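You operate a simulated robot arm through the tools that you are given. There is no shell and no other tool.

You run a simulated robot arm. Do the job below in one go: nothing can be reset, and whatever is moved stays where it is left.

JOB
Put things in order on the top of the cupboard. At the end: the gold brass weight from the top of the cupboard stands where the cream spool stood; the orange spool stands on top of the red bearing; the cream spool stands on top of the cream tape roll; the yellow clip box stands where the gold brass weight stood; whatever was shut is shut again. Leave all else as you found it, and nothing knocked over.

Only the result counts: the job must be done as asked and must still hold three seconds after the hand-in. Knocking over, shifting, dropping, spilling or breaking anything else fails it.

ROBOT AND FRAMES
A 6-joint arm with a two-finger parallel gripper, fixed in place. Base frame: the origin is at the foot of the arm, x ahead of it, y to its left, z up; the work surface is at about z = 90. Units: cm, rad, N and s.
With the tool pointing down near the work surface it reaches from about 36 to 76 cm from the base axis. Its first joint turns from -1.152 to 1.152 rad. Payload 2.45 kg.
Tool frame: the origin (TCP) lies between the finger pads and is the grasp point; the fingertips stand 2.4 cm ahead of it; z points along the fingers, y is the line along which they close. Largest opening 6.8 cm; finger width 1.7, thickness 1; the body of the gripper, 4 by 7 cm, starts 4.1 cm behind the TCP.
Orientation is that of the tool frame in the base frame, as a unit quaternion [w, x, y, z]. With the fingers straight down and closing along the base's y, the tool's x points along the base's -x, its y along +y and its z along -z.

CONTROLS
- The arm moves only by the tool apply_moves. Its argument "commands" is a list of rows, each a list of 6 numbers: the shift along the base's x, y, z in units of 40 mm (1.0 is 40 mm), then the turn, a rotation vector about the base's x, y, z in units of 6 degrees (1.0 is 6 degrees). In form: [[tx, ty, tz, rx, ry, rz], ...]. A call has 1 to 20 rows; each row shifts and turns the commanded pose from where the row before left it. "jaw" is the opening, from 0 (shut) to 1 (fully open), set as the call begins (left out, the last holds). A call with a number of a shift or a turn outside -1 to 1 is refused whole. A row lasts 0.2 s, in which the tool goes at most 5 cm and 0.15 rad; a call with a longer step from one row to the next is refused whole, and so is a gripper value outside its range. Where a pose cannot be reached the arm comes as near as it can. A force on the tool above 40 N (or 10 N above the force at the start of the call, whichever is more), or a blocked arm, ends the call early, and 0.2 s more pass. Each finger travels about 10.8 cm/s and halts on what it meets, pressing with about 38 N; the grip force reading is that of the motor and also rises with nothing between the fingers. The clock runs only during rows and for 0.2 s after the last one: add rows that do not move to give the fingers time. The reply holds the time, the measured pose of the TCP, the force on the tool along the base axes, the opening and the grip force, in the units named above and with some noise, with the torque about the TCP (base axes, N m) and any sound that the robot's microphone picked up.
- Cameras (640 x 400 px; columns grow to the right, rows downward): "scene" is fixed at [16.58, 42.64, 146.06]; the picture's right is [-0.54, -0.84, 0.00], its down [-0.46, 0.30, -0.83] and it looks along [0.70, -0.45, -0.55] (base axes); focal length 342 px, centre (320, 200). "wrist" rides on the gripper at [8.4, 1.1, -7.5] in the tool frame; the picture's right is [-0.13, 0.99, 0.00], its down [-0.60, -0.08, -0.79] and it looks along [-0.79, -0.10, 0.61] (tool axes); focal length 251 px, centre (320, 200). There is no depth. A picture from a camera that has moved, and an enlarged one, comes with that camera's place and axes in the base frame and with its lens. The place of the scene camera against the robot may be out by one fixed shift of up to 2.5 cm in any direction.
- snapshot(camera): a new picture of that camera. No time passes.
- enlarge(camera, box): a new picture of the part [left, top, right, bottom] of that camera's present view, enlarged. No time passes.
- close_job(): hands the job in; it is judged then, once.

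Places have to be worked out from the pictures, the camera data and where the tool is seen. Open the gripper and draw the arm clear of the work before you hand the job in, unless the task says otherwise.

The tools are called after "Call:" by a JSON object that holds its "name" and its "arguments". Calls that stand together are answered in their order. apply_moves: Moves the arm, as the interface text tells. Its arguments: {"type":"object","properties":{"commands":{"type":"array","items":{"type":"array","items":{"type":"number"}}},"jaw":{"type":"number"}},"required":["commands"]} The other tools are called the same way: snapshot (camera) takes a picture; enlarge (camera, box) takes an enlarged picture of a part of a camera's view; close_job () hands the job in.

At the start:

```text
t: 0.0
ee_pos: [49.93, -5.76, 122.27]
ee_rot: [0.0, 0.0, 1.0, 0.0]
contact_force: [0.0, -0.2, -0.9]
moment: [-0.01, -0.01, -0.01]
width: 6.8
finger_force: 0.0
```

scene: 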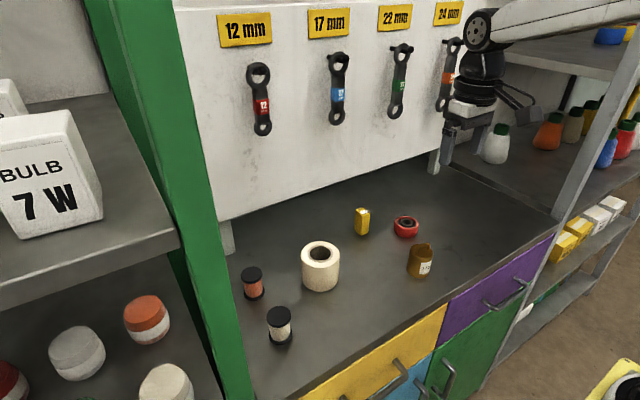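
wrist: 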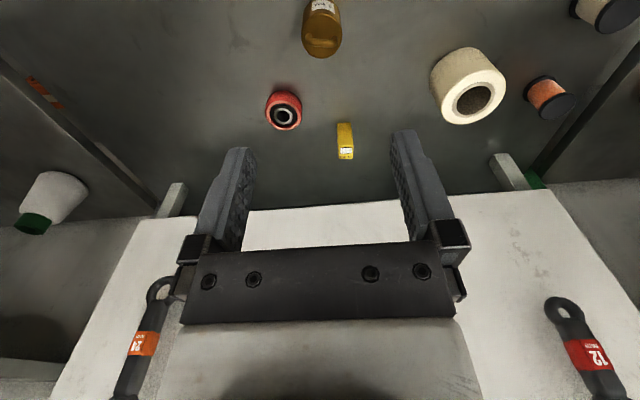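

I'll start by looking closely at the items on the cupboard top in both cameras before moving anything.

Call:
{"name": "enlarge", "arguments": {"camera": "scene", "box": [220, 180, 460, 360]}}

Call:
{"name": "enlarge", "arguments": {"camera": "wrist", "box": [240, 0, 640, 200]}}

Call:
{"name": "snapshot", "arguments": {"camera": "scene"}}

```text
2.22 times, centred on (340, 270) of scene
camera zoom: at [16.58, 42.64, 146.06], right [-0.54, -0.84, 0.0], down [-0.46, 0.3, -0.83], along [0.7, -0.45, -0.55], focal length 760 px, centre (276, 44)
```

zoom: 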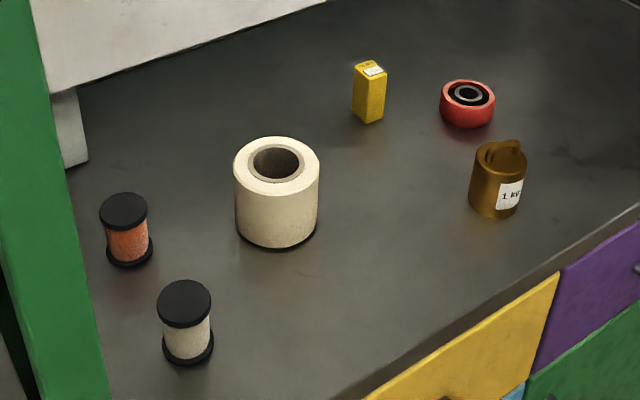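

```text
1.60 times, centred on (440, 100) of wrist
camera zoom: at [41.54, -4.74, 129.69], right [0.13, 0.99, 0.0], down [0.6, -0.08, 0.79], along [0.79, -0.1, -0.61], focal length 402 px, centre (128, 360)
```

zoom: 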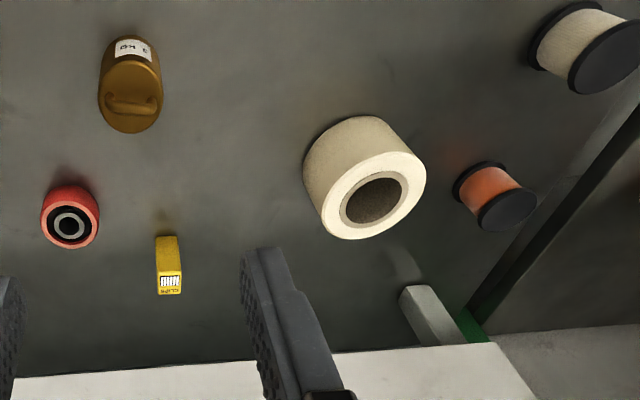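

```text
taken
```

scene: 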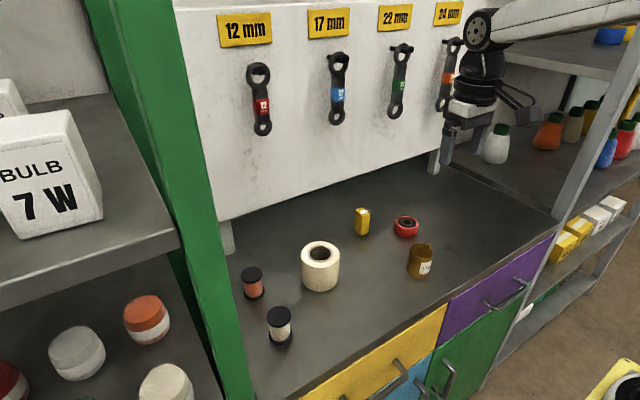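

The wrist picture puts the items roughly at weight (52.5,-6), bearing (65,-14), clip box (71,-4), tape roll (63,14), orange spool (68,28) and cream spool (56,27). I'll move over to the left with the jaw open for a closer look at the spools and the roll.

Call:
{"name": "apply_moves", "arguments": {"commands": [[-0.154, 0.9, -0.25, 0, 0, 0], [-0.154, 0.9, -0.25, 0, 0, 0], [-0.154, 0.9, -0.25, 0, 0, 0], [-0.154, 0.9, -0.25, 0, 0, 0], [-0.154, 0.9, -0.25, 0, 0, 0], [-0.154, 0.9, -0.25, 0, 0, 0], [-0.154, 0.8, -0.25, 0, 0, 0], [-0.154, 0.7, -0.25, 0, 0, 0], [0, 0, 0, 0, 0, 0]], "jaw": 1}}

Call:
{"name": "snapshot", "arguments": {"camera": "wrist"}}

Call:
{"name": "snapshot", "arguments": {"camera": "scene"}}

```text
t: 2.0
ee_pos: [45.1, 21.88, 114.18]
ee_rot: [-0.001, 0.0, 1.0, 0.0]
contact_force: [0.1, 0.3, 0.1]
moment: [0.04, -0.01, 0.01]
width: 6.8
finger_force: 0.1
```

```text
taken
camera wrist: at [36.66, 22.9, 121.7], right [0.13, 0.99, 0.0], down [0.6, -0.08, 0.79], along [0.79, -0.1, -0.61], focal length 251 px, centre (320, 200)
```

wrist: 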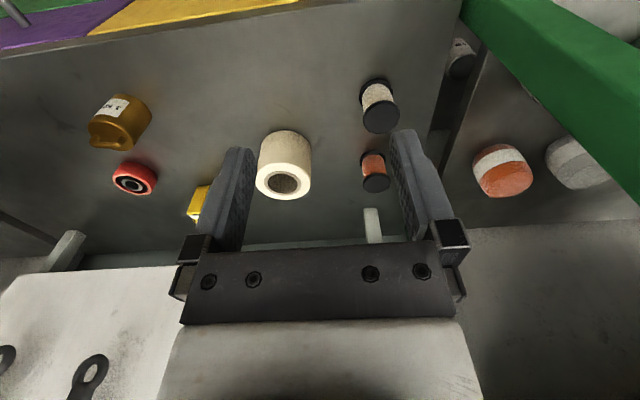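

```text
taken
```

scene: 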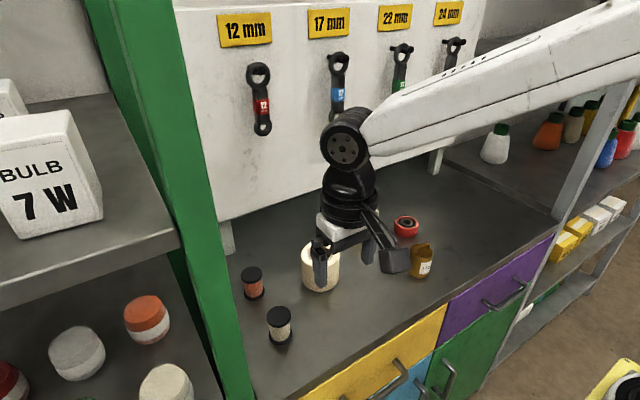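

The tool is now over the left part, and both spools and the roll are visible between the fingers. I'll enlarge them to measure.

Call:
{"name": "enlarge", "arguments": {"camera": "wrist", "box": [240, 60, 440, 210]}}

Call:
{"name": "enlarge", "arguments": {"camera": "scene", "box": [225, 220, 355, 360]}}

```text
2.67 times, centred on (340, 135) of wrist
camera zoom: at [36.66, 22.9, 121.7], right [0.13, 0.99, 0.0], down [0.6, -0.08, 0.79], along [0.79, -0.1, -0.61], focal length 670 px, centre (267, 373)
```

zoom: 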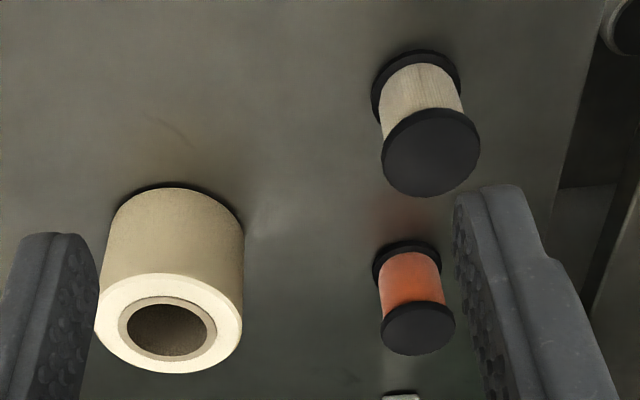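

```text
2.86 times, centred on (290, 290) of scene
camera zoom: at [16.57, 42.64, 146.06], right [-0.54, -0.84, 0.0], down [-0.46, 0.3, -0.83], along [0.7, -0.45, -0.55], focal length 977 px, centre (406, -57)
```

zoom: 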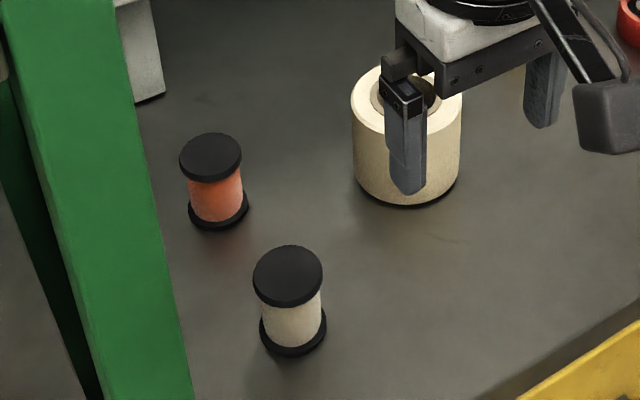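

Triangulating the top and bottom discs gives: cream spool at (55.6, 28.0), about 4.5 wide and 5 high; orange spool at (67.6, 28.0), the same size; tape roll at (62.7, 14.1), top near z 97.6, with a hole a little smaller than the spool. I'll hover over the cream spool and check.

Call:
{"name": "apply_moves", "arguments": {"commands": [[0.525, 0.306, -0.64, 0, 0, 0], [0.525, 0.306, -0.64, 0, 0, 0], [0.525, 0.306, -0.64, 0, 0, 0], [0.525, 0.306, -0.64, 0, 0, 0], [0.525, 0.306, -0.64, 0, 0, 0], [0, 0, 0, 0, 0, 0]]}}

Call:
{"name": "snapshot", "arguments": {"camera": "wrist"}}

Call:
{"name": "enlarge", "arguments": {"camera": "scene", "box": [200, 200, 380, 360]}}

```text
t: 3.4
ee_pos: [55.58, 27.88, 101.55]
ee_rot: [0.0, 0.0, 1.0, 0.0]
contact_force: [-0.1, -0.5, -0.1]
moment: [-0.01, 0.03, 0.02]
width: 6.83
finger_force: 0.1
```

```text
taken
camera wrist: at [47.18, 28.96, 108.92], right [0.13, 0.99, 0.0], down [0.6, -0.08, 0.79], along [0.79, -0.1, -0.61], focal length 251 px, centre (320, 200)
```

wrist: 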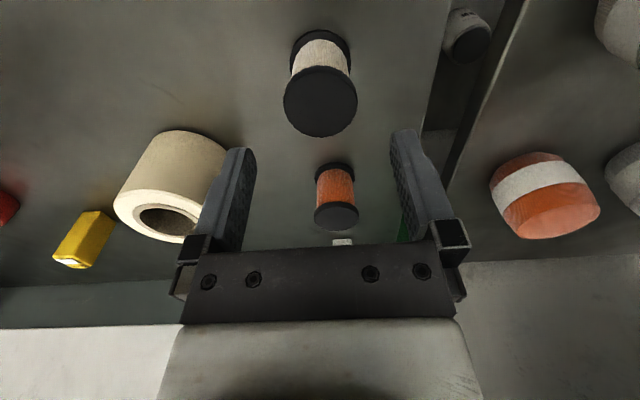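

```text
2.50 times, centred on (290, 280) of scene
camera zoom: at [16.58, 42.64, 146.06], right [-0.54, -0.84, 0.0], down [-0.46, 0.3, -0.83], along [0.7, -0.45, -0.55], focal length 855 px, centre (395, 0)
```

zoom: 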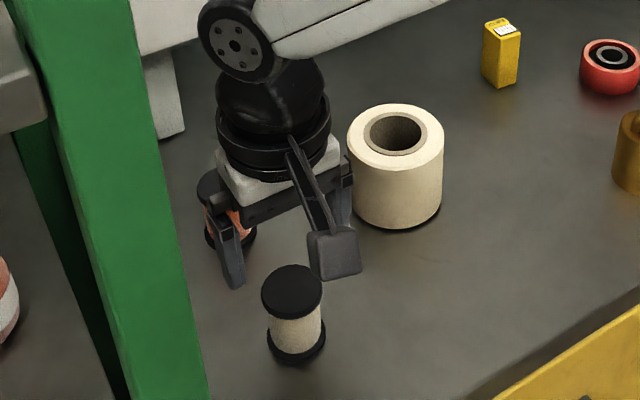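

From this height the cream spool comes out at (55.45, 27.95) and lies centred between the fingers. I'll go straight down to TCP z ≈ 93.1, with the tips just above the table and the body above the spool.

Call:
{"name": "apply_moves", "arguments": {"commands": [[-0.03, 0.02, -0.6, 0, 0, 0], [0, 0, -0.6, 0, 0, 0], [0, 0, -0.5, 0, 0, 0], [0, 0, -0.4, 0, 0, 0], [0, 0, 0, 0, 0, 0]]}}

Call:
{"name": "snapshot", "arguments": {"camera": "wrist"}}

Call:
{"name": "enlarge", "arguments": {"camera": "scene", "box": [200, 240, 360, 360]}}

```text
t: 4.6
ee_pos: [55.26, 28.23, 93.13]
ee_rot: [0.0, 0.0, 1.0, 0.0]
contact_force: [-0.1, 0.0, -0.4]
moment: [0.04, 0.02, 0.04]
width: 6.82
finger_force: 0.0
```

```text
taken
camera wrist: at [46.94, 29.13, 100.58], right [0.13, 0.99, 0.0], down [0.6, -0.08, 0.79], along [0.79, -0.1, -0.61], focal length 251 px, centre (320, 200)
```

wrist: 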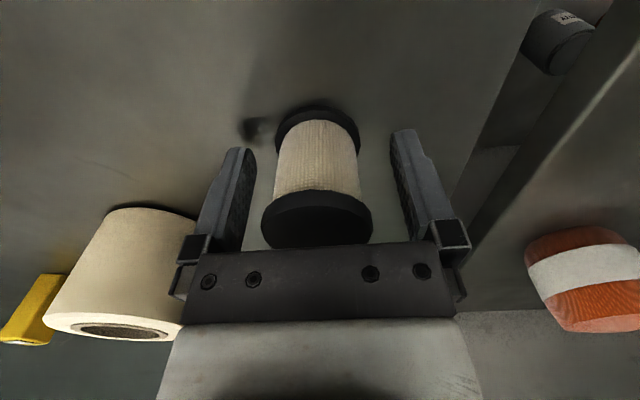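

```text
3.33 times, centred on (280, 300) of scene
camera zoom: at [16.58, 42.64, 146.06], right [-0.54, -0.84, 0.0], down [-0.46, 0.3, -0.83], along [0.7, -0.45, -0.55], focal length 1140 px, centre (453, -133)
```

zoom: 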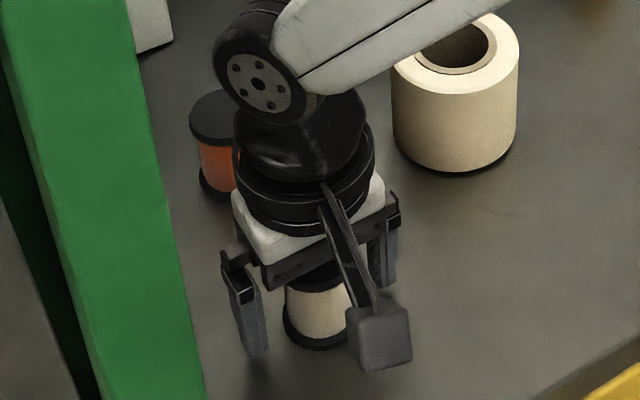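

The spool sits between the pads, in line with the TCP, and nothing else is touched. Closing the jaw.

Call:
{"name": "apply_moves", "arguments": {"commands": [[0, 0, 0, 0, 0, 0], [0, 0, 0, 0, 0, 0], [0, 0, 0, 0, 0, 0]], "jaw": 0}}

Call:
{"name": "snapshot", "arguments": {"camera": "wrist"}}

```text
t: 5.4
ee_pos: [55.28, 28.05, 93.17]
ee_rot: [0.0, -0.001, 1.0, 0.0]
contact_force: [-0.5, 0.1, 0.0]
moment: [0.03, 0.01, 0.01]
width: 4.26
finger_force: 38.0
```

```text
taken
camera wrist: at [46.94, 29.12, 100.6], right [0.13, 0.99, 0.0], down [0.6, -0.08, 0.79], along [0.79, -0.1, -0.61], focal length 251 px, centre (320, 200)
```

wrist: 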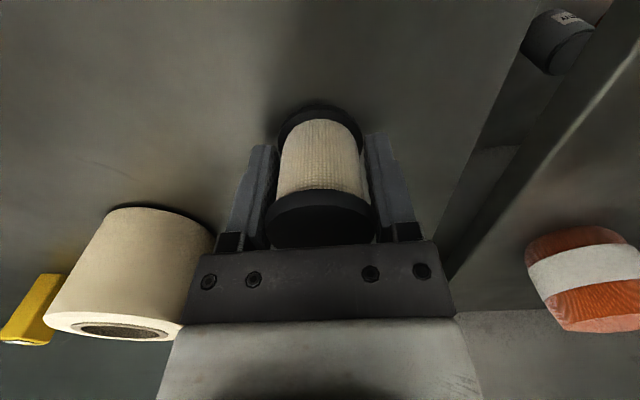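

The grip is firm at width 4.26, so the spool is 4.26 cm across and its bottom sits 3.15 below the TCP. I'll lift it well above the roll and carry it to just short of the roll, then check.

Call:
{"name": "apply_moves", "arguments": {"commands": [[0, 0, 0.3, 0, 0, 0], [0, 0, 0.8, 0, 0, 0], [0, 0, 0.9, 0, 0, 0], [0, 0, 0.9, 0, 0, 0], [0, 0, 0.6, 0, 0, 0], [0.2, -0.87, 0, 0, 0, 0], [0.2, -0.87, 0, 0, 0, 0], [0.2, -0.87, 0, 0, 0, 0], [0.2, -0.86, 0, 0, 0, 0], [0, 0, 0, 0, 0, 0]]}}

Call:
{"name": "snapshot", "arguments": {"camera": "wrist"}}

Call:
{"name": "enlarge", "arguments": {"camera": "scene", "box": [220, 180, 420, 320]}}

```text
t: 7.6
ee_pos: [58.78, 14.21, 106.95]
ee_rot: [0.0, -0.001, 1.0, 0.0]
contact_force: [-0.1, 0.3, -0.1]
moment: [0.0, -0.01, 0.01]
width: 4.29
finger_force: 37.7
```

```text
taken
camera wrist: at [50.32, 15.22, 114.41], right [0.13, 0.99, 0.0], down [0.6, -0.08, 0.79], along [0.79, -0.1, -0.61], focal length 251 px, centre (320, 200)
```

wrist: 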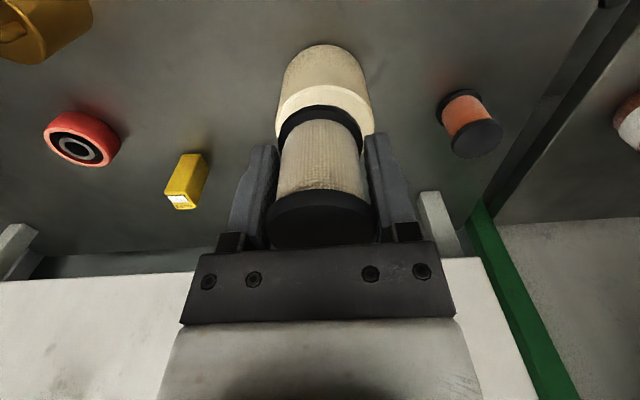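

```text
2.86 times, centred on (320, 250) of scene
camera zoom: at [16.58, 42.64, 146.06], right [-0.54, -0.84, 0.0], down [-0.46, 0.3, -0.83], along [0.7, -0.45, -0.55], focal length 977 px, centre (320, 57)
```

zoom: 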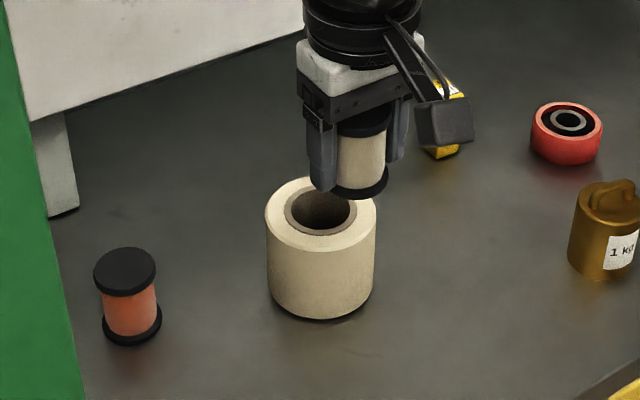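

The spool is held upright, and the roll shows just ahead of it in the wrist view. I'll enlarge this to pin down the roll's centre before moving over it.

Call:
{"name": "enlarge", "arguments": {"camera": "wrist", "box": [240, 30, 420, 150]}}

Call:
{"name": "enlarge", "arguments": {"camera": "scene", "box": [280, 200, 380, 300]}}

```text
3.33 times, centred on (330, 90) of wrist
camera zoom: at [50.32, 15.22, 114.41], right [0.13, 0.99, 0.0], down [0.6, -0.08, 0.79], along [0.79, -0.1, -0.61], focal length 838 px, centre (287, 567)
```

zoom: 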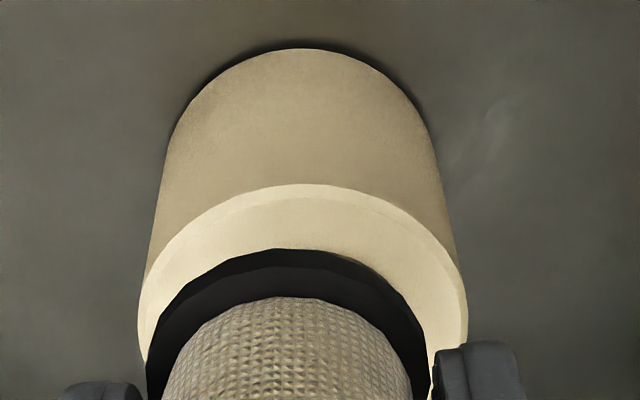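

```text
4.00 times, centred on (330, 250) of scene
camera zoom: at [16.58, 42.64, 146.06], right [-0.54, -0.84, 0.0], down [-0.46, 0.3, -0.83], along [0.7, -0.45, -0.55], focal length 1368 px, centre (280, 0)
```

zoom: 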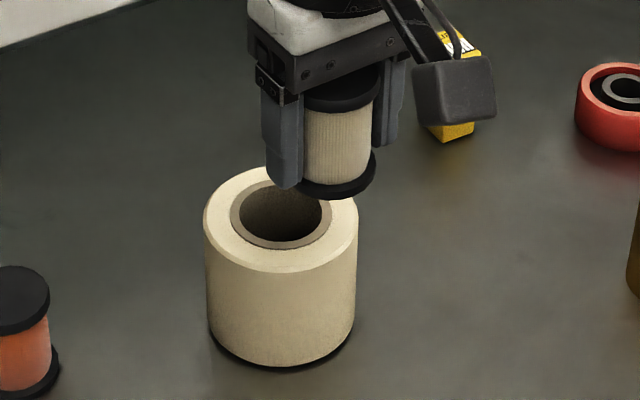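

Using near-edge measurements, the roll centre is (63.25, 14.0), radius 3.9, top z ≈ 97.2–97.6. The spool axis is about 0.2 ahead of the TCP in x. I'll move over the roll and stop about 1.7 cm above it.

Call:
{"name": "apply_moves", "arguments": {"commands": [[0.54, -0.015, 0, 0, 0, 0], [0.54, -0.015, 0, 0, 0, 0], [0, 0, -0.6, 0, 0, 0], [0, 0, -0.53, 0, 0, 0], [0, 0, 0, 0, 0, 0]]}}

Call:
{"name": "enlarge", "arguments": {"camera": "wrist", "box": [230, 30, 430, 170]}}

Call:
{"name": "enlarge", "arguments": {"camera": "scene", "box": [270, 190, 380, 300]}}

```text
t: 8.8
ee_pos: [62.9, 13.96, 102.51]
ee_rot: [0.0, 0.0, 1.0, 0.0]
contact_force: [-0.3, -0.5, -0.4]
moment: [-0.02, 0.01, 0.0]
width: 4.28
finger_force: 37.7
```

```text
2.86 times, centred on (330, 100) of wrist
camera zoom: at [54.6, 14.95, 109.97], right [0.13, 0.99, 0.0], down [0.6, -0.08, 0.79], along [0.79, -0.1, -0.61], focal length 718 px, centre (291, 486)
```

zoom: 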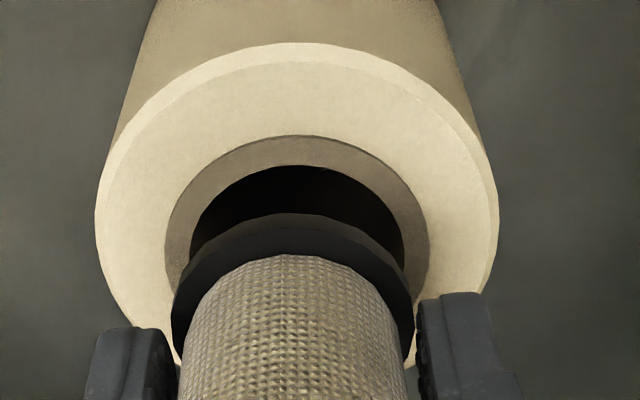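

```text
3.64 times, centred on (325, 245) of scene
camera zoom: at [16.58, 42.64, 146.06], right [-0.54, -0.84, 0.0], down [-0.46, 0.3, -0.83], along [0.7, -0.45, -0.55], focal length 1244 px, centre (302, 36)
```

zoom: 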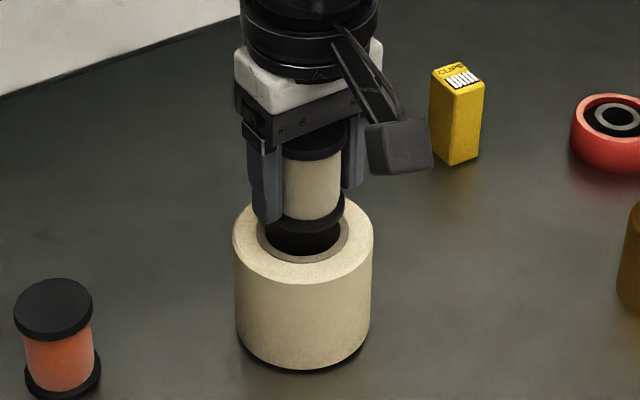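

The hole's radius (about 2.04) is less than the flange's (2.13), so the spool will rest on the rim if centred. The spool is within 1 mm of centre; I'll correct (-0.08, +0.1) and lower it gently while watching the force.

Call:
{"name": "apply_moves", "arguments": {"commands": [[-0.02, 0.025, -0.15, 0, 0, 0], [0, 0, -0.15, 0, 0, 0], [0, 0, -0.08, 0, 0, 0], [0, 0, 0, 0, 0, 0]]}}

Call:
{"name": "enlarge", "arguments": {"camera": "wrist", "box": [230, 30, 430, 170]}}

Call:
{"name": "enlarge", "arguments": {"camera": "scene", "box": [270, 190, 380, 300]}}

```text
t: 9.8
ee_pos: [62.84, 14.0, 100.99]
ee_rot: [0.0, 0.0, 1.0, 0.0]
contact_force: [0.4, -0.8, -0.6]
moment: [-0.02, 0.0, -0.02]
width: 4.27
finger_force: 38.3
```

```text
2.86 times, centred on (330, 100) of wrist
camera zoom: at [54.41, 15.12, 108.42], right [0.13, 0.99, 0.0], down [0.6, -0.08, 0.79], along [0.79, -0.1, -0.61], focal length 718 px, centre (291, 486)
```

zoom: 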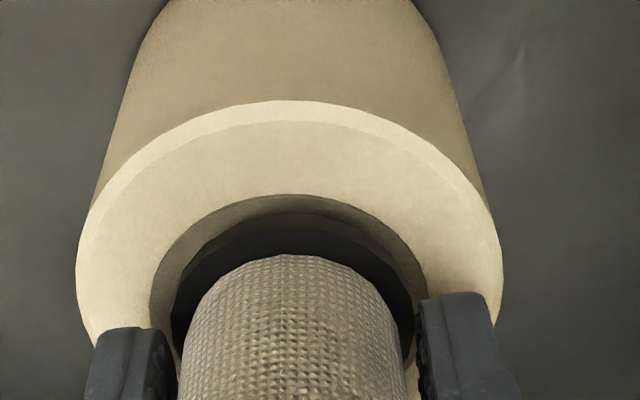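

```text
3.64 times, centred on (325, 245) of scene
camera zoom: at [16.58, 42.64, 146.06], right [-0.54, -0.84, 0.0], down [-0.46, 0.3, -0.83], along [0.7, -0.45, -0.55], focal length 1244 px, centre (302, 36)
```

zoom: 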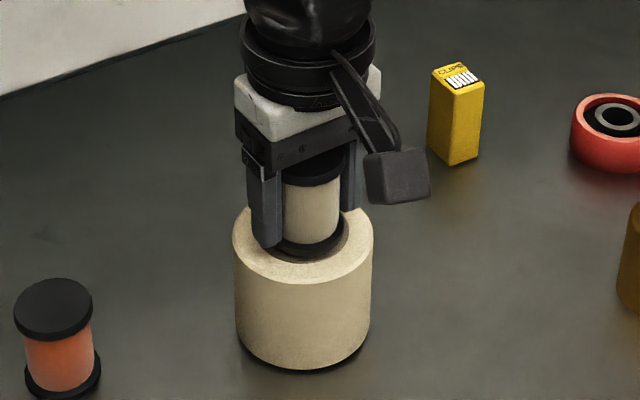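

The spool is about 0.4 above the rim and slightly short in x. I'll nudge it +0.15 in x, -0.04 in y and lower in fine steps.

Call:
{"name": "apply_moves", "arguments": {"commands": [[0.04, -0.01, 0, 0, 0, 0], [0, 0, -0.05, 0, 0, 0], [0, 0, -0.03, 0, 0, 0], [0, 0, 0, 0, 0, 0]]}}

Call:
{"name": "enlarge", "arguments": {"camera": "scene", "box": [290, 220, 360, 275]}}

Call:
{"name": "enlarge", "arguments": {"camera": "wrist", "box": [230, 50, 430, 190]}}

```text
t: 10.8
ee_pos: [63.01, 14.08, 100.65]
ee_rot: [0.0, 0.0, 1.0, 0.0]
contact_force: [0.5, 0.4, -0.8]
moment: [0.0, -0.02, -0.02]
width: 4.27
finger_force: 38.0
```

```text
7.27 times, centred on (325, 248) of scene
camera zoom: at [16.58, 42.64, 146.06], right [-0.54, -0.84, 0.0], down [-0.46, 0.3, -0.83], along [0.7, -0.45, -0.55], focal length 2487 px, centre (284, -146)
```

zoom: 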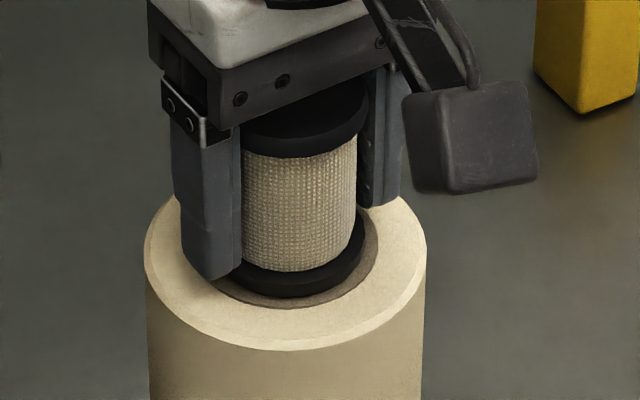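

```text
2.86 times, centred on (330, 120) of wrist
camera zoom: at [54.6, 15.08, 108.18], right [0.13, 0.99, 0.0], down [0.6, -0.08, 0.79], along [0.79, -0.1, -0.61], focal length 718 px, centre (291, 429)
```

zoom: 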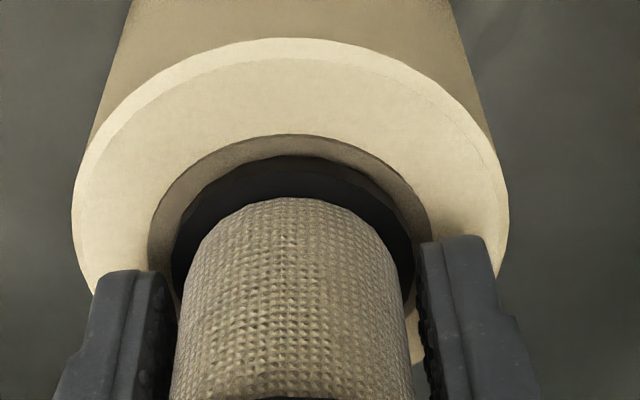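

It is nearly touching and well centred, with the brown ring evenly visible all round. I'll lower another 1–2 mm in small steps to feel contact.

Call:
{"name": "apply_moves", "arguments": {"commands": [[0, 0, -0.02, 0, 0, 0], [0, 0, -0.02, 0, 0, 0], [0, 0, 0, 0, 0, 0]]}}

```text
t: 11.6
ee_pos: [62.99, 14.09, 100.75]
ee_rot: [0.001, 0.0, 1.0, -0.001]
contact_force: [-1.1, 0.9, 7.0]
moment: [0.02, 0.05, 0.02]
width: 4.26
finger_force: 37.4
```

There is 7 N upward, so the spool is resting on the rim. Opening the jaw without moving.

Call:
{"name": "apply_moves", "arguments": {"commands": [[0, 0, 0, 0, 0, 0], [0, 0, 0, 0, 0, 0], [0, 0, 0, 0, 0, 0]], "jaw": 1}}

Call:
{"name": "enlarge", "arguments": {"camera": "scene", "box": [270, 190, 380, 300]}}

Call:
{"name": "snapshot", "arguments": {"camera": "wrist"}}

```text
t: 12.4
ee_pos: [62.93, 14.13, 100.52]
ee_rot: [0.0, -0.001, 1.0, 0.0]
contact_force: [0.1, 0.0, -0.1]
moment: [0.01, 0.01, -0.02]
width: 6.82
finger_force: 0.0
```

```text
3.64 times, centred on (325, 245) of scene
camera zoom: at [16.58, 42.64, 146.06], right [-0.54, -0.84, 0.0], down [-0.46, 0.3, -0.83], along [0.7, -0.45, -0.55], focal length 1244 px, centre (302, 36)
```

zoom: 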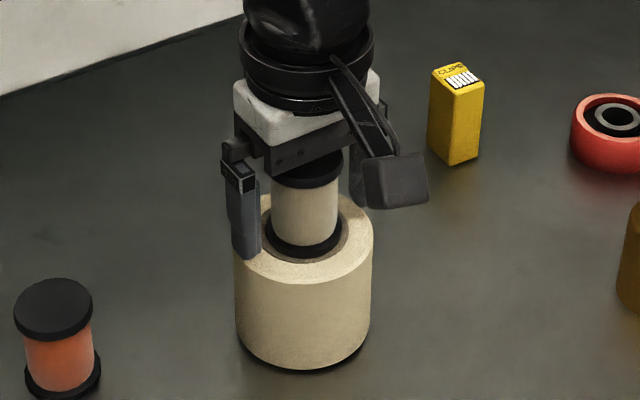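

```text
taken
camera wrist: at [54.58, 15.08, 108.02], right [0.13, 0.99, 0.0], down [0.6, -0.08, 0.79], along [0.79, -0.1, -0.61], focal length 251 px, centre (320, 200)
```

wrist: 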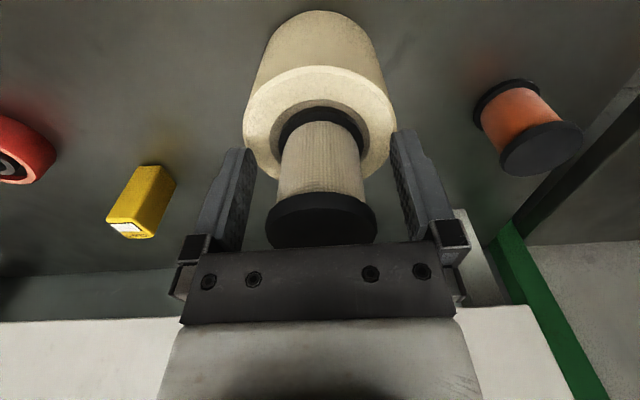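

The cream spool stands upright and centred on the roll. I'll rise straight up, then move back and right to look at the weight, clip box and bearing.

Call:
{"name": "apply_moves", "arguments": {"commands": [[0, 0, 0.4, 0, 0, 0], [0, 0, 0.9, 0, 0, 0], [0, 0, 0.9, 0, 0, 0], [0, 0, 0.4, 0, 0, 0], [-0.7, -0.65, 0, 0, 0, 0], [-0.7, -0.65, 0, 0, 0, 0], [-0.7, -0.65, 0, 0, 0, 0], [-0.7, -0.65, 0, 0, 0, 0], [-0.7, -0.65, 0, 0, 0, 0], [-0.7, -0.65, 0, 0, 0, 0], [-0.7, -0.65, 0, 0, 0, 0], [0, 0, 0, 0, 0, 0]]}}

Call:
{"name": "snapshot", "arguments": {"camera": "wrist"}}

Call:
{"name": "snapshot", "arguments": {"camera": "scene"}}

```text
t: 15.0
ee_pos: [43.3, -4.1, 111.03]
ee_rot: [0.0, 0.0, 1.0, 0.0]
contact_force: [0.6, 0.4, 0.1]
moment: [0.0, 0.03, 0.01]
width: 6.77
finger_force: 0.1
```

```text
taken
camera wrist: at [34.94, -3.11, 118.4], right [0.13, 0.99, 0.0], down [0.6, -0.08, 0.79], along [0.79, -0.1, -0.61], focal length 251 px, centre (320, 200)
```

wrist: 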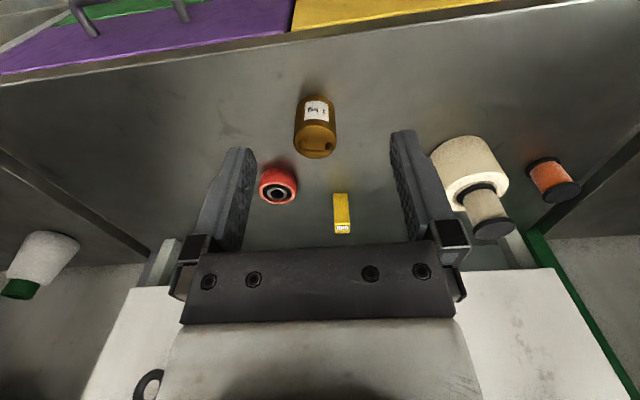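

```text
taken
```

scene: 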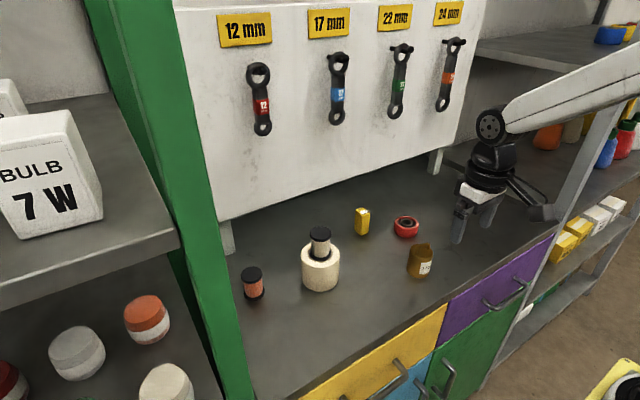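

The spool on the roll looks stable. Now I'll enlarge the weight, bearing and clip box in both views.

Call:
{"name": "enlarge", "arguments": {"camera": "wrist", "box": [240, 80, 400, 250]}}

Call:
{"name": "enlarge", "arguments": {"camera": "scene", "box": [340, 195, 450, 295]}}

```text
2.35 times, centred on (320, 165) of wrist
camera zoom: at [34.94, -3.11, 118.4], right [0.13, 0.99, 0.0], down [0.6, -0.08, 0.79], along [0.79, -0.1, -0.61], focal length 592 px, centre (320, 282)
```

zoom: 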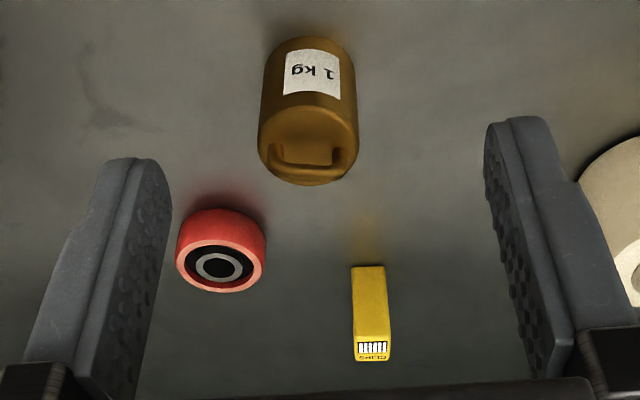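

```text
4.00 times, centred on (395, 245) of scene
camera zoom: at [16.57, 42.64, 146.06], right [-0.54, -0.84, 0.0], down [-0.46, 0.3, -0.83], along [0.7, -0.45, -0.55], focal length 1368 px, centre (20, 20)
```

zoom: 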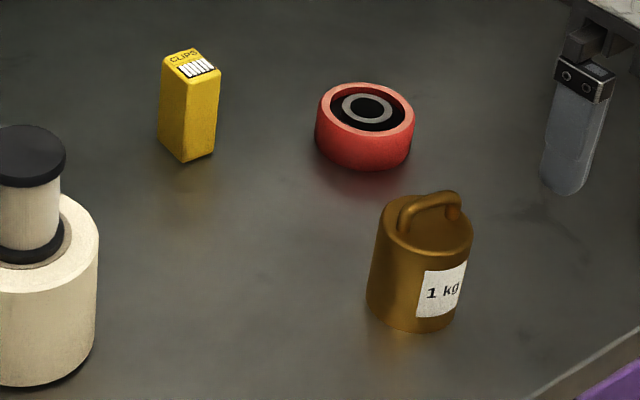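

The weight stands at about (53.5, -6.05), body about 4.75 wide and 5 high, with a handle up to about z 97.8. The clip box is near (71.4, -3.9), about 6.5 high, and the bearing near (65.5, -13.65). I'll hover above the weight to verify.

Call:
{"name": "apply_moves", "arguments": {"commands": [[0.63, -0.115, -0.4, 0, 0, 0], [0.63, -0.115, -0.5, 0, 0, 0], [0.63, -0.115, -0.5, 0, 0, 0], [0.63, -0.115, -0.5, 0, 0, 0], [0, 0, 0, 0, 0, 0]]}}

Call:
{"name": "enlarge", "arguments": {"camera": "wrist", "box": [230, 0, 430, 140]}}

Call:
{"name": "enlarge", "arguments": {"camera": "scene", "box": [350, 180, 490, 300]}}

```text
t: 16.2
ee_pos: [53.3, -5.83, 103.23]
ee_rot: [0.0, -0.001, 1.0, 0.0]
contact_force: [0.0, 0.0, 0.6]
moment: [-0.02, 0.03, -0.03]
width: 6.8
finger_force: 0.0
```

```text
2.86 times, centred on (330, 70) of wrist
camera zoom: at [44.96, -4.94, 110.75], right [0.13, 0.99, 0.0], down [0.6, -0.08, 0.79], along [0.79, -0.1, -0.61], focal length 718 px, centre (291, 571)
```

zoom: 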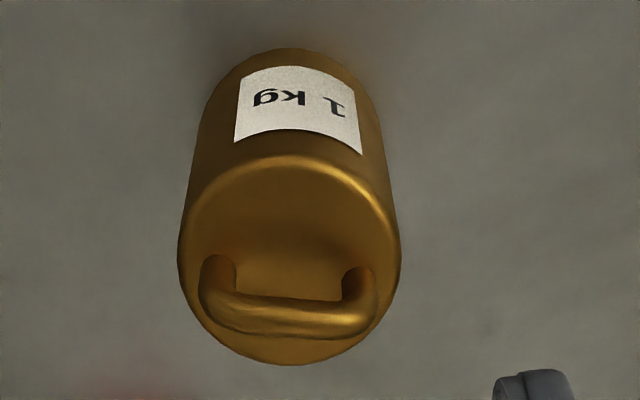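

```text
3.33 times, centred on (420, 240) of scene
camera zoom: at [16.58, 42.64, 146.06], right [-0.54, -0.84, 0.0], down [-0.46, 0.3, -0.83], along [0.7, -0.45, -0.55], focal length 1140 px, centre (-13, 67)
```

zoom: 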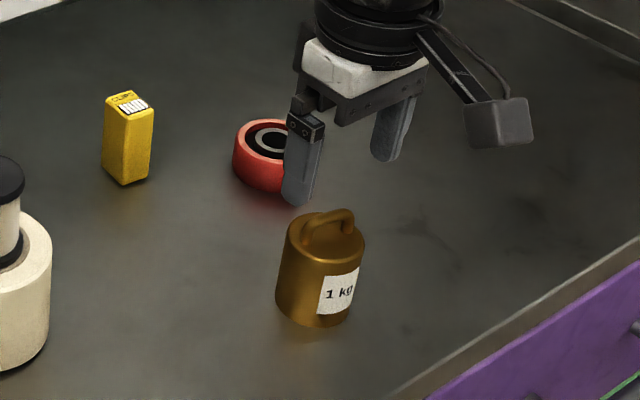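

The weight's centre comes out at (53.4, -6.03), right below the TCP, with the handle top at about z 98.0. I'll descend to TCP z ≈ 94.7 so the gripper body stays clear of the handle.

Call:
{"name": "apply_moves", "arguments": {"commands": [[0, 0, -0.6, 0, 0, 0], [0, 0, -0.6, 0, 0, 0], [0, 0, -0.5, 0, 0, 0], [0, 0, -0.43, 0, 0, 0], [0, 0, 0, 0, 0, 0]]}}

Call:
{"name": "snapshot", "arguments": {"camera": "wrist"}}

Call:
{"name": "enlarge", "arguments": {"camera": "scene", "box": [370, 200, 470, 300]}}

```text
t: 17.4
ee_pos: [53.53, -5.91, 94.68]
ee_rot: [0.001, -0.001, 1.0, 0.0]
contact_force: [0.9, 0.4, 0.1]
moment: [0.01, 0.0, -0.01]
width: 6.81
finger_force: 0.0
```

```text
taken
camera wrist: at [45.1, -4.95, 102.21], right [0.13, 0.99, 0.0], down [0.6, -0.08, 0.79], along [0.79, -0.1, -0.61], focal length 251 px, centre (320, 200)
```

wrist: 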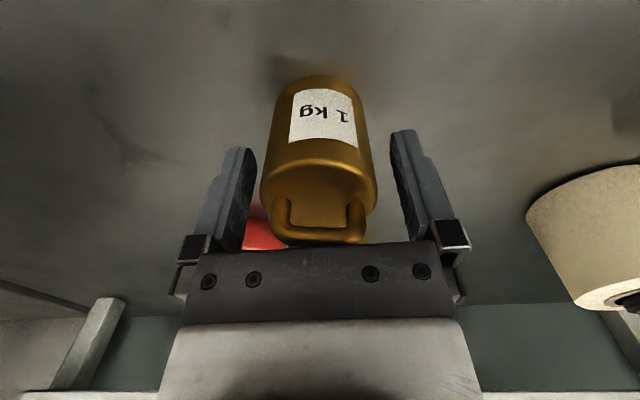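

```text
4.00 times, centred on (420, 250) of scene
camera zoom: at [16.58, 42.64, 146.06], right [-0.54, -0.84, 0.0], down [-0.46, 0.3, -0.83], along [0.7, -0.45, -0.55], focal length 1368 px, centre (-80, 0)
```

zoom: 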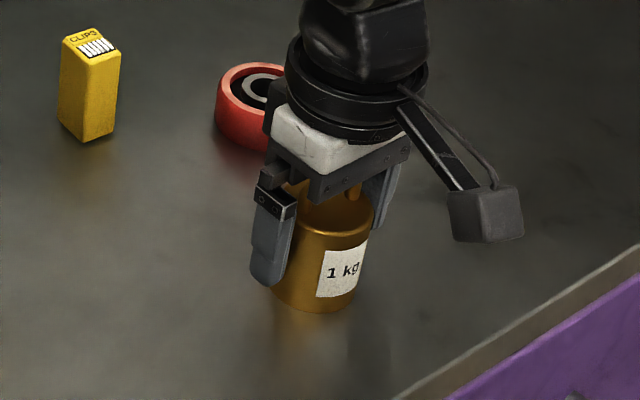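

The weight is between the pads with the handle clear below the gripper body and no contact force. Closing.

Call:
{"name": "apply_moves", "arguments": {"commands": [[0, 0, 0, 0, 0, 0], [0, 0, 0, 0, 0, 0], [0, 0, 0, 0, 0, 0]], "jaw": 0}}

Call:
{"name": "snapshot", "arguments": {"camera": "wrist"}}

```text
t: 18.2
ee_pos: [53.44, -5.99, 94.76]
ee_rot: [-0.001, 0.0, 1.0, 0.0]
contact_force: [0.7, -2.3, 0.5]
moment: [0.02, -0.17, -0.04]
width: 4.98
finger_force: 38.1
```

```text
taken
camera wrist: at [45.1, -4.96, 102.22], right [0.13, 0.99, 0.0], down [0.6, -0.08, 0.79], along [0.79, -0.1, -0.61], focal length 251 px, centre (320, 200)
```

wrist: 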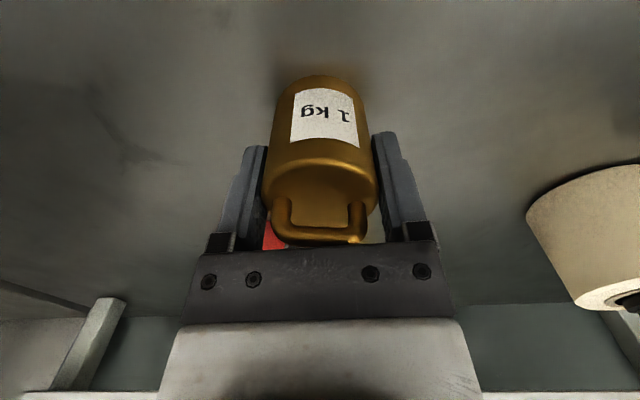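

The weight is gripped at width 4.98. I'll lift slowly at first and check it doesn't slip.

Call:
{"name": "apply_moves", "arguments": {"commands": [[0, 0, 0.2, 0, 0, 0], [0, 0, 0.4, 0, 0, 0], [0, 0, 0.4, 0, 0, 0], [0, 0, 0, 0, 0, 0]]}}

Call:
{"name": "snapshot", "arguments": {"camera": "wrist"}}

```text
t: 19.2
ee_pos: [53.4, -5.92, 98.64]
ee_rot: [0.0, -0.001, 1.0, -0.001]
contact_force: [0.1, 0.1, -10.3]
moment: [-0.03, 0.0, 0.02]
width: 4.98
finger_force: 38.0
```

```text
taken
camera wrist: at [45.03, -5.01, 106.25], right [0.13, 0.99, 0.0], down [0.6, -0.08, 0.79], along [0.79, -0.1, -0.61], focal length 251 px, centre (320, 200)
```

wrist: 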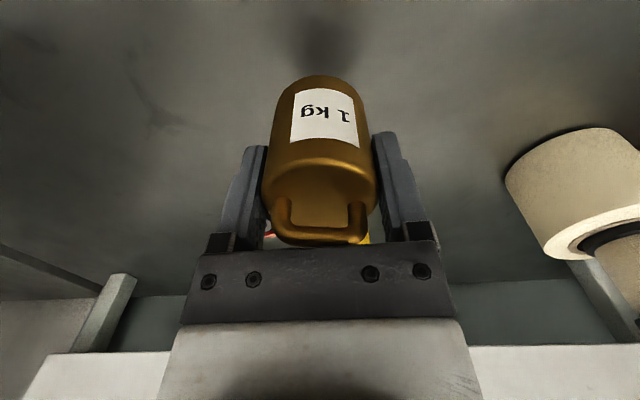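

It holds with no slip (10.3 N). I'll raise it to about z 106.7 and carry it left over the open table in front of the roll to above the cream spool's old place.

Call:
{"name": "apply_moves", "arguments": {"commands": [[0, 0, 0.5, 0, 0, 0], [0, 0, 0.8, 0, 0, 0], [0, 0, 0.7, 0, 0, 0], [0, 0.3, 0, 0, 0, 0], [0, 0.7, 0, 0, 0, 0], [0, 0.85, 0, 0, 0, 0], [0, 0.85, 0, 0, 0, 0], [0, 0.85, 0, 0, 0, 0], [0, 0.85, 0, 0, 0, 0], [0.05, 0.85, 0, 0, 0, 0], [0.1, 0.85, 0, 0, 0, 0], [0.1, 0.85, 0, 0, 0, 0], [0.1, 0.7, 0, 0, 0, 0], [0.1, 0.5, 0, 0, 0, 0], [0.07, 0.3, 0, 0, 0, 0], [0, 0, 0, 0, 0, 0]]}}

Call:
{"name": "snapshot", "arguments": {"camera": "wrist"}}

Call:
{"name": "snapshot", "arguments": {"camera": "scene"}}

```text
t: 22.6
ee_pos: [55.55, 27.89, 106.76]
ee_rot: [0.0, 0.0, 1.0, -0.001]
contact_force: [0.0, -0.3, -8.5]
moment: [0.0, 0.0, 0.01]
width: 4.97
finger_force: 38.3
```

```text
taken
camera wrist: at [47.14, 28.92, 114.24], right [0.13, 0.99, 0.0], down [0.6, -0.08, 0.79], along [0.79, -0.1, -0.61], focal length 251 px, centre (320, 200)
```

wrist: 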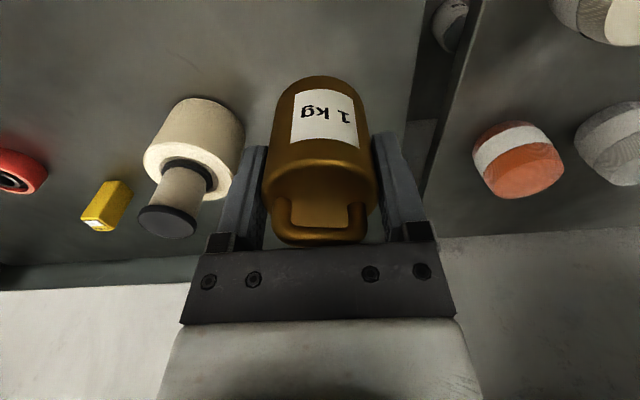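

```text
taken
```

scene: 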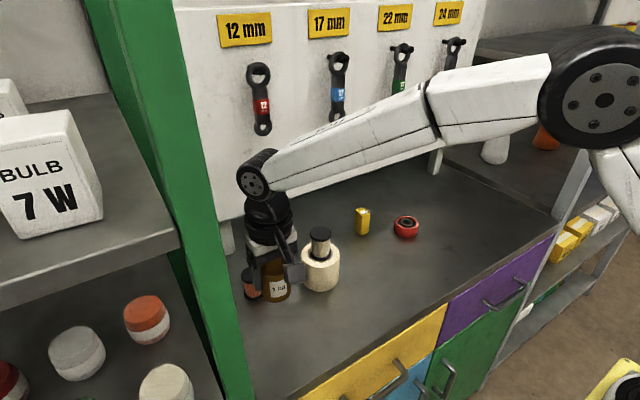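

It's above the spot. I'll lower to just above the table (bottom about 0.4 clear), then feel for contact.

Call:
{"name": "apply_moves", "arguments": {"commands": [[0, 0, -0.4, 0, 0, 0], [0, 0, -0.7, 0, 0, 0], [0, 0, -0.8, 0, 0, 0], [0, 0, -0.6, 0, 0, 0], [0, 0, -0.3, 0, 0, 0], [0, 0, -0.1, 0, 0, 0], [0, 0, 0, 0, 0, 0]]}}

Call:
{"name": "snapshot", "arguments": {"camera": "wrist"}}

Call:
{"name": "enlarge", "arguments": {"camera": "scene", "box": [220, 220, 340, 360]}}

```text
t: 24.2
ee_pos: [55.41, 27.82, 95.19]
ee_rot: [-0.001, 0.0, 1.0, 0.0]
contact_force: [-0.1, 0.0, -9.5]
moment: [0.01, -0.01, -0.01]
width: 4.94
finger_force: 37.8
```

```text
taken
camera wrist: at [47.09, 28.94, 102.65], right [0.13, 0.99, 0.0], down [0.6, -0.08, 0.79], along [0.79, -0.1, -0.61], focal length 251 px, centre (320, 200)
```

wrist: 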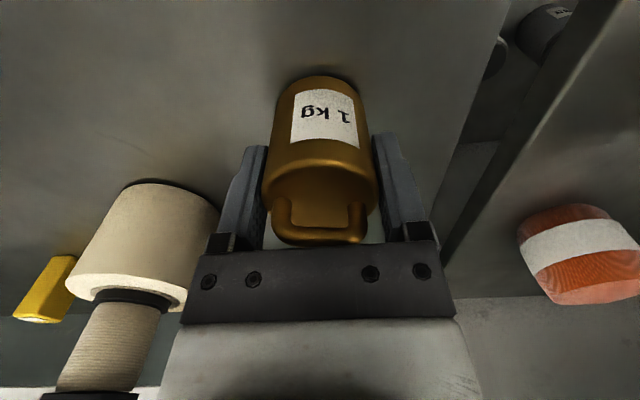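

```text
2.86 times, centred on (280, 290) of scene
camera zoom: at [16.59, 42.65, 146.05], right [-0.54, -0.84, 0.0], down [-0.47, 0.3, -0.83], along [0.7, -0.45, -0.55], focal length 977 px, centre (434, -57)
```

zoom: 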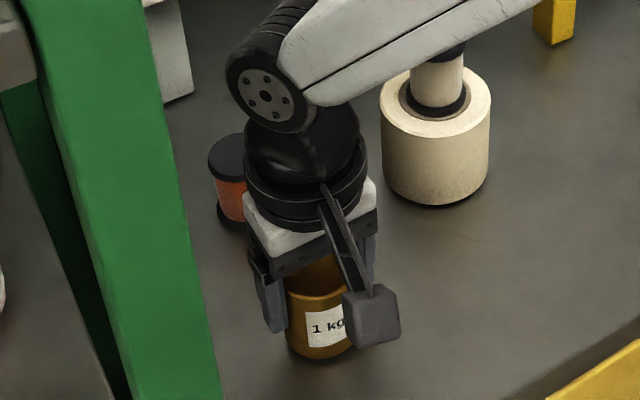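

The position matches the old spool spot in the scene view. I'll lower the last few millimetres while watching the force.

Call:
{"name": "apply_moves", "arguments": {"commands": [[0, 0, -0.05, 0, 0, 0], [0, 0, -0.03, 0, 0, 0], [0, 0, -0.02, 0, 0, 0], [0, 0, 0, 0, 0, 0]]}}

Call:
{"name": "enlarge", "arguments": {"camera": "scene", "box": [225, 220, 355, 360]}}

```text
t: 25.2
ee_pos: [55.49, 27.86, 94.73]
ee_rot: [-0.001, 0.001, 1.0, 0.0]
contact_force: [0.9, 0.4, -9.5]
moment: [-0.04, 0.0, -0.01]
width: 4.97
finger_force: 37.9
```

```text
2.86 times, centred on (290, 290) of scene
camera zoom: at [16.59, 42.65, 146.05], right [-0.54, -0.84, 0.0], down [-0.47, 0.3, -0.83], along [0.7, -0.45, -0.55], focal length 977 px, centre (406, -57)
```

zoom: 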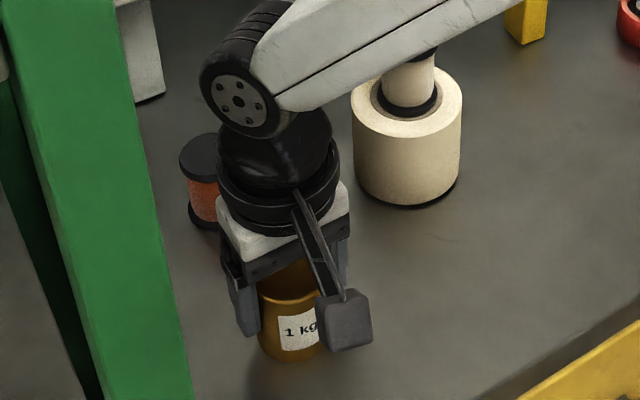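

The table isn't bearing the weight yet (still 9.5 N hanging). Comparing with the spool's old outline, I'd move about 0.1 further in x; then two tiny steps down.

Call:
{"name": "apply_moves", "arguments": {"commands": [[0.03, 0, 0, 0, 0, 0], [0, 0, -0.02, 0, 0, 0], [0, 0, -0.02, 0, 0, 0], [0, 0, 0, 0, 0, 0]]}}

```text
t: 26.2
ee_pos: [55.64, 27.77, 94.8]
ee_rot: [0.0, 0.0, 1.0, 0.0]
contact_force: [-6.0, -4.2, 11.9]
moment: [-0.45, 0.7, -0.03]
width: 4.95
finger_force: 38.2
```

Contact is now clear (the force went from -9.5 to +12 N). Releasing the weight.

Call:
{"name": "apply_moves", "arguments": {"commands": [[0, 0, 0.01, 0, 0, 0], [0, 0, 0, 0, 0, 0], [0, 0, 0, 0, 0, 0]], "jaw": 1}}

Call:
{"name": "snapshot", "arguments": {"camera": "wrist"}}

Call:
{"name": "enlarge", "arguments": {"camera": "scene", "box": [225, 220, 355, 360]}}

```text
t: 27.0
ee_pos: [55.62, 27.8, 94.66]
ee_rot: [0.001, 0.001, 1.0, 0.001]
contact_force: [-0.1, 0.5, 0.0]
moment: [-0.01, 0.02, -0.02]
width: 6.81
finger_force: 0.1
```

```text
taken
camera wrist: at [47.23, 28.83, 102.15], right [0.13, 0.99, 0.0], down [0.6, -0.08, 0.79], along [0.79, -0.1, -0.61], focal length 251 px, centre (320, 200)
```

wrist: 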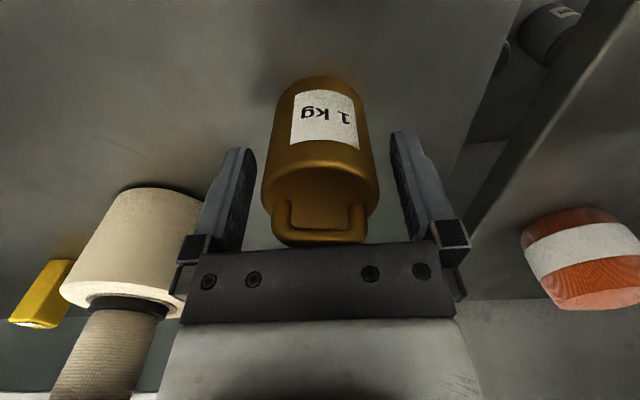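

```text
2.86 times, centred on (290, 290) of scene
camera zoom: at [16.58, 42.64, 146.06], right [-0.54, -0.84, 0.0], down [-0.46, 0.3, -0.83], along [0.7, -0.45, -0.55], focal length 977 px, centre (406, -57)
```

zoom: 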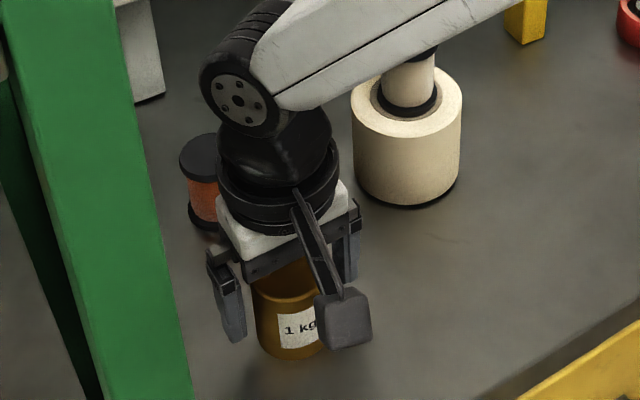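

The weight stands upright on the cream spool's old place. I'll rise straight up and move ahead to hover over the orange spool.

Call:
{"name": "apply_moves", "arguments": {"commands": [[0, 0, 0.4, 0, 0, 0], [0, 0, 0.9, 0, 0, 0], [0, 0, 0.9, 0, 0, 0], [0, 0, 0.7, 0, 0, 0], [0.5, 0, 0, 0, 0, 0], [0.8, 0.02, 0, 0, 0, 0], [0.8, 0.02, 0, 0, 0, 0], [0.8, 0, -0.2, 0, 0, 0], [0, 0, -0.3, 0, 0, 0], [0, 0, 0, 0, 0, 0]]}}

Call:
{"name": "snapshot", "arguments": {"camera": "wrist"}}

Call:
{"name": "enlarge", "arguments": {"camera": "wrist", "box": [220, 10, 420, 150]}}

Call:
{"name": "enlarge", "arguments": {"camera": "scene", "box": [180, 160, 360, 360]}}

```text
t: 29.2
ee_pos: [67.16, 27.82, 104.4]
ee_rot: [0.0, 0.0, 1.0, 0.0]
contact_force: [-0.3, 0.2, 0.1]
moment: [-0.01, -0.01, 0.0]
width: 6.82
finger_force: 0.0
```

```text
taken
camera wrist: at [58.77, 28.88, 111.79], right [0.13, 0.99, 0.0], down [0.6, -0.08, 0.79], along [0.79, -0.1, -0.61], focal length 251 px, centre (320, 200)
```

wrist: 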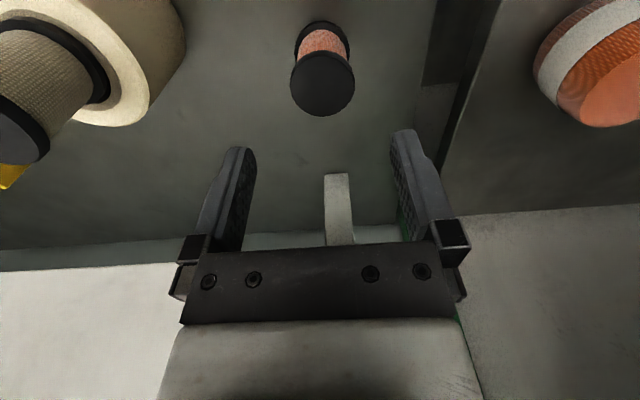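

```text
2.86 times, centred on (320, 80) of wrist
camera zoom: at [58.77, 28.88, 111.79], right [0.13, 0.99, 0.0], down [0.6, -0.08, 0.79], along [0.79, -0.1, -0.61], focal length 718 px, centre (320, 543)
```

zoom: 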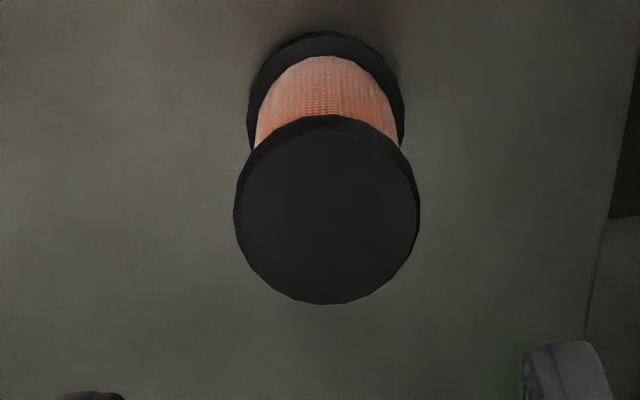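

```text
2.00 times, centred on (270, 260) of scene
camera zoom: at [16.58, 42.64, 146.06], right [-0.54, -0.84, 0.0], down [-0.46, 0.3, -0.83], along [0.7, -0.45, -0.55], focal length 684 px, centre (420, 80)
```

zoom: 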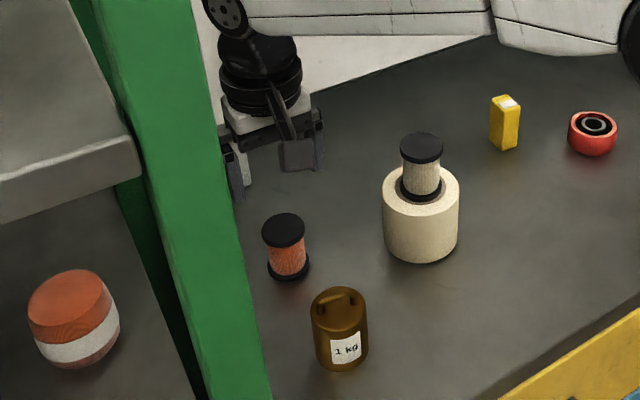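

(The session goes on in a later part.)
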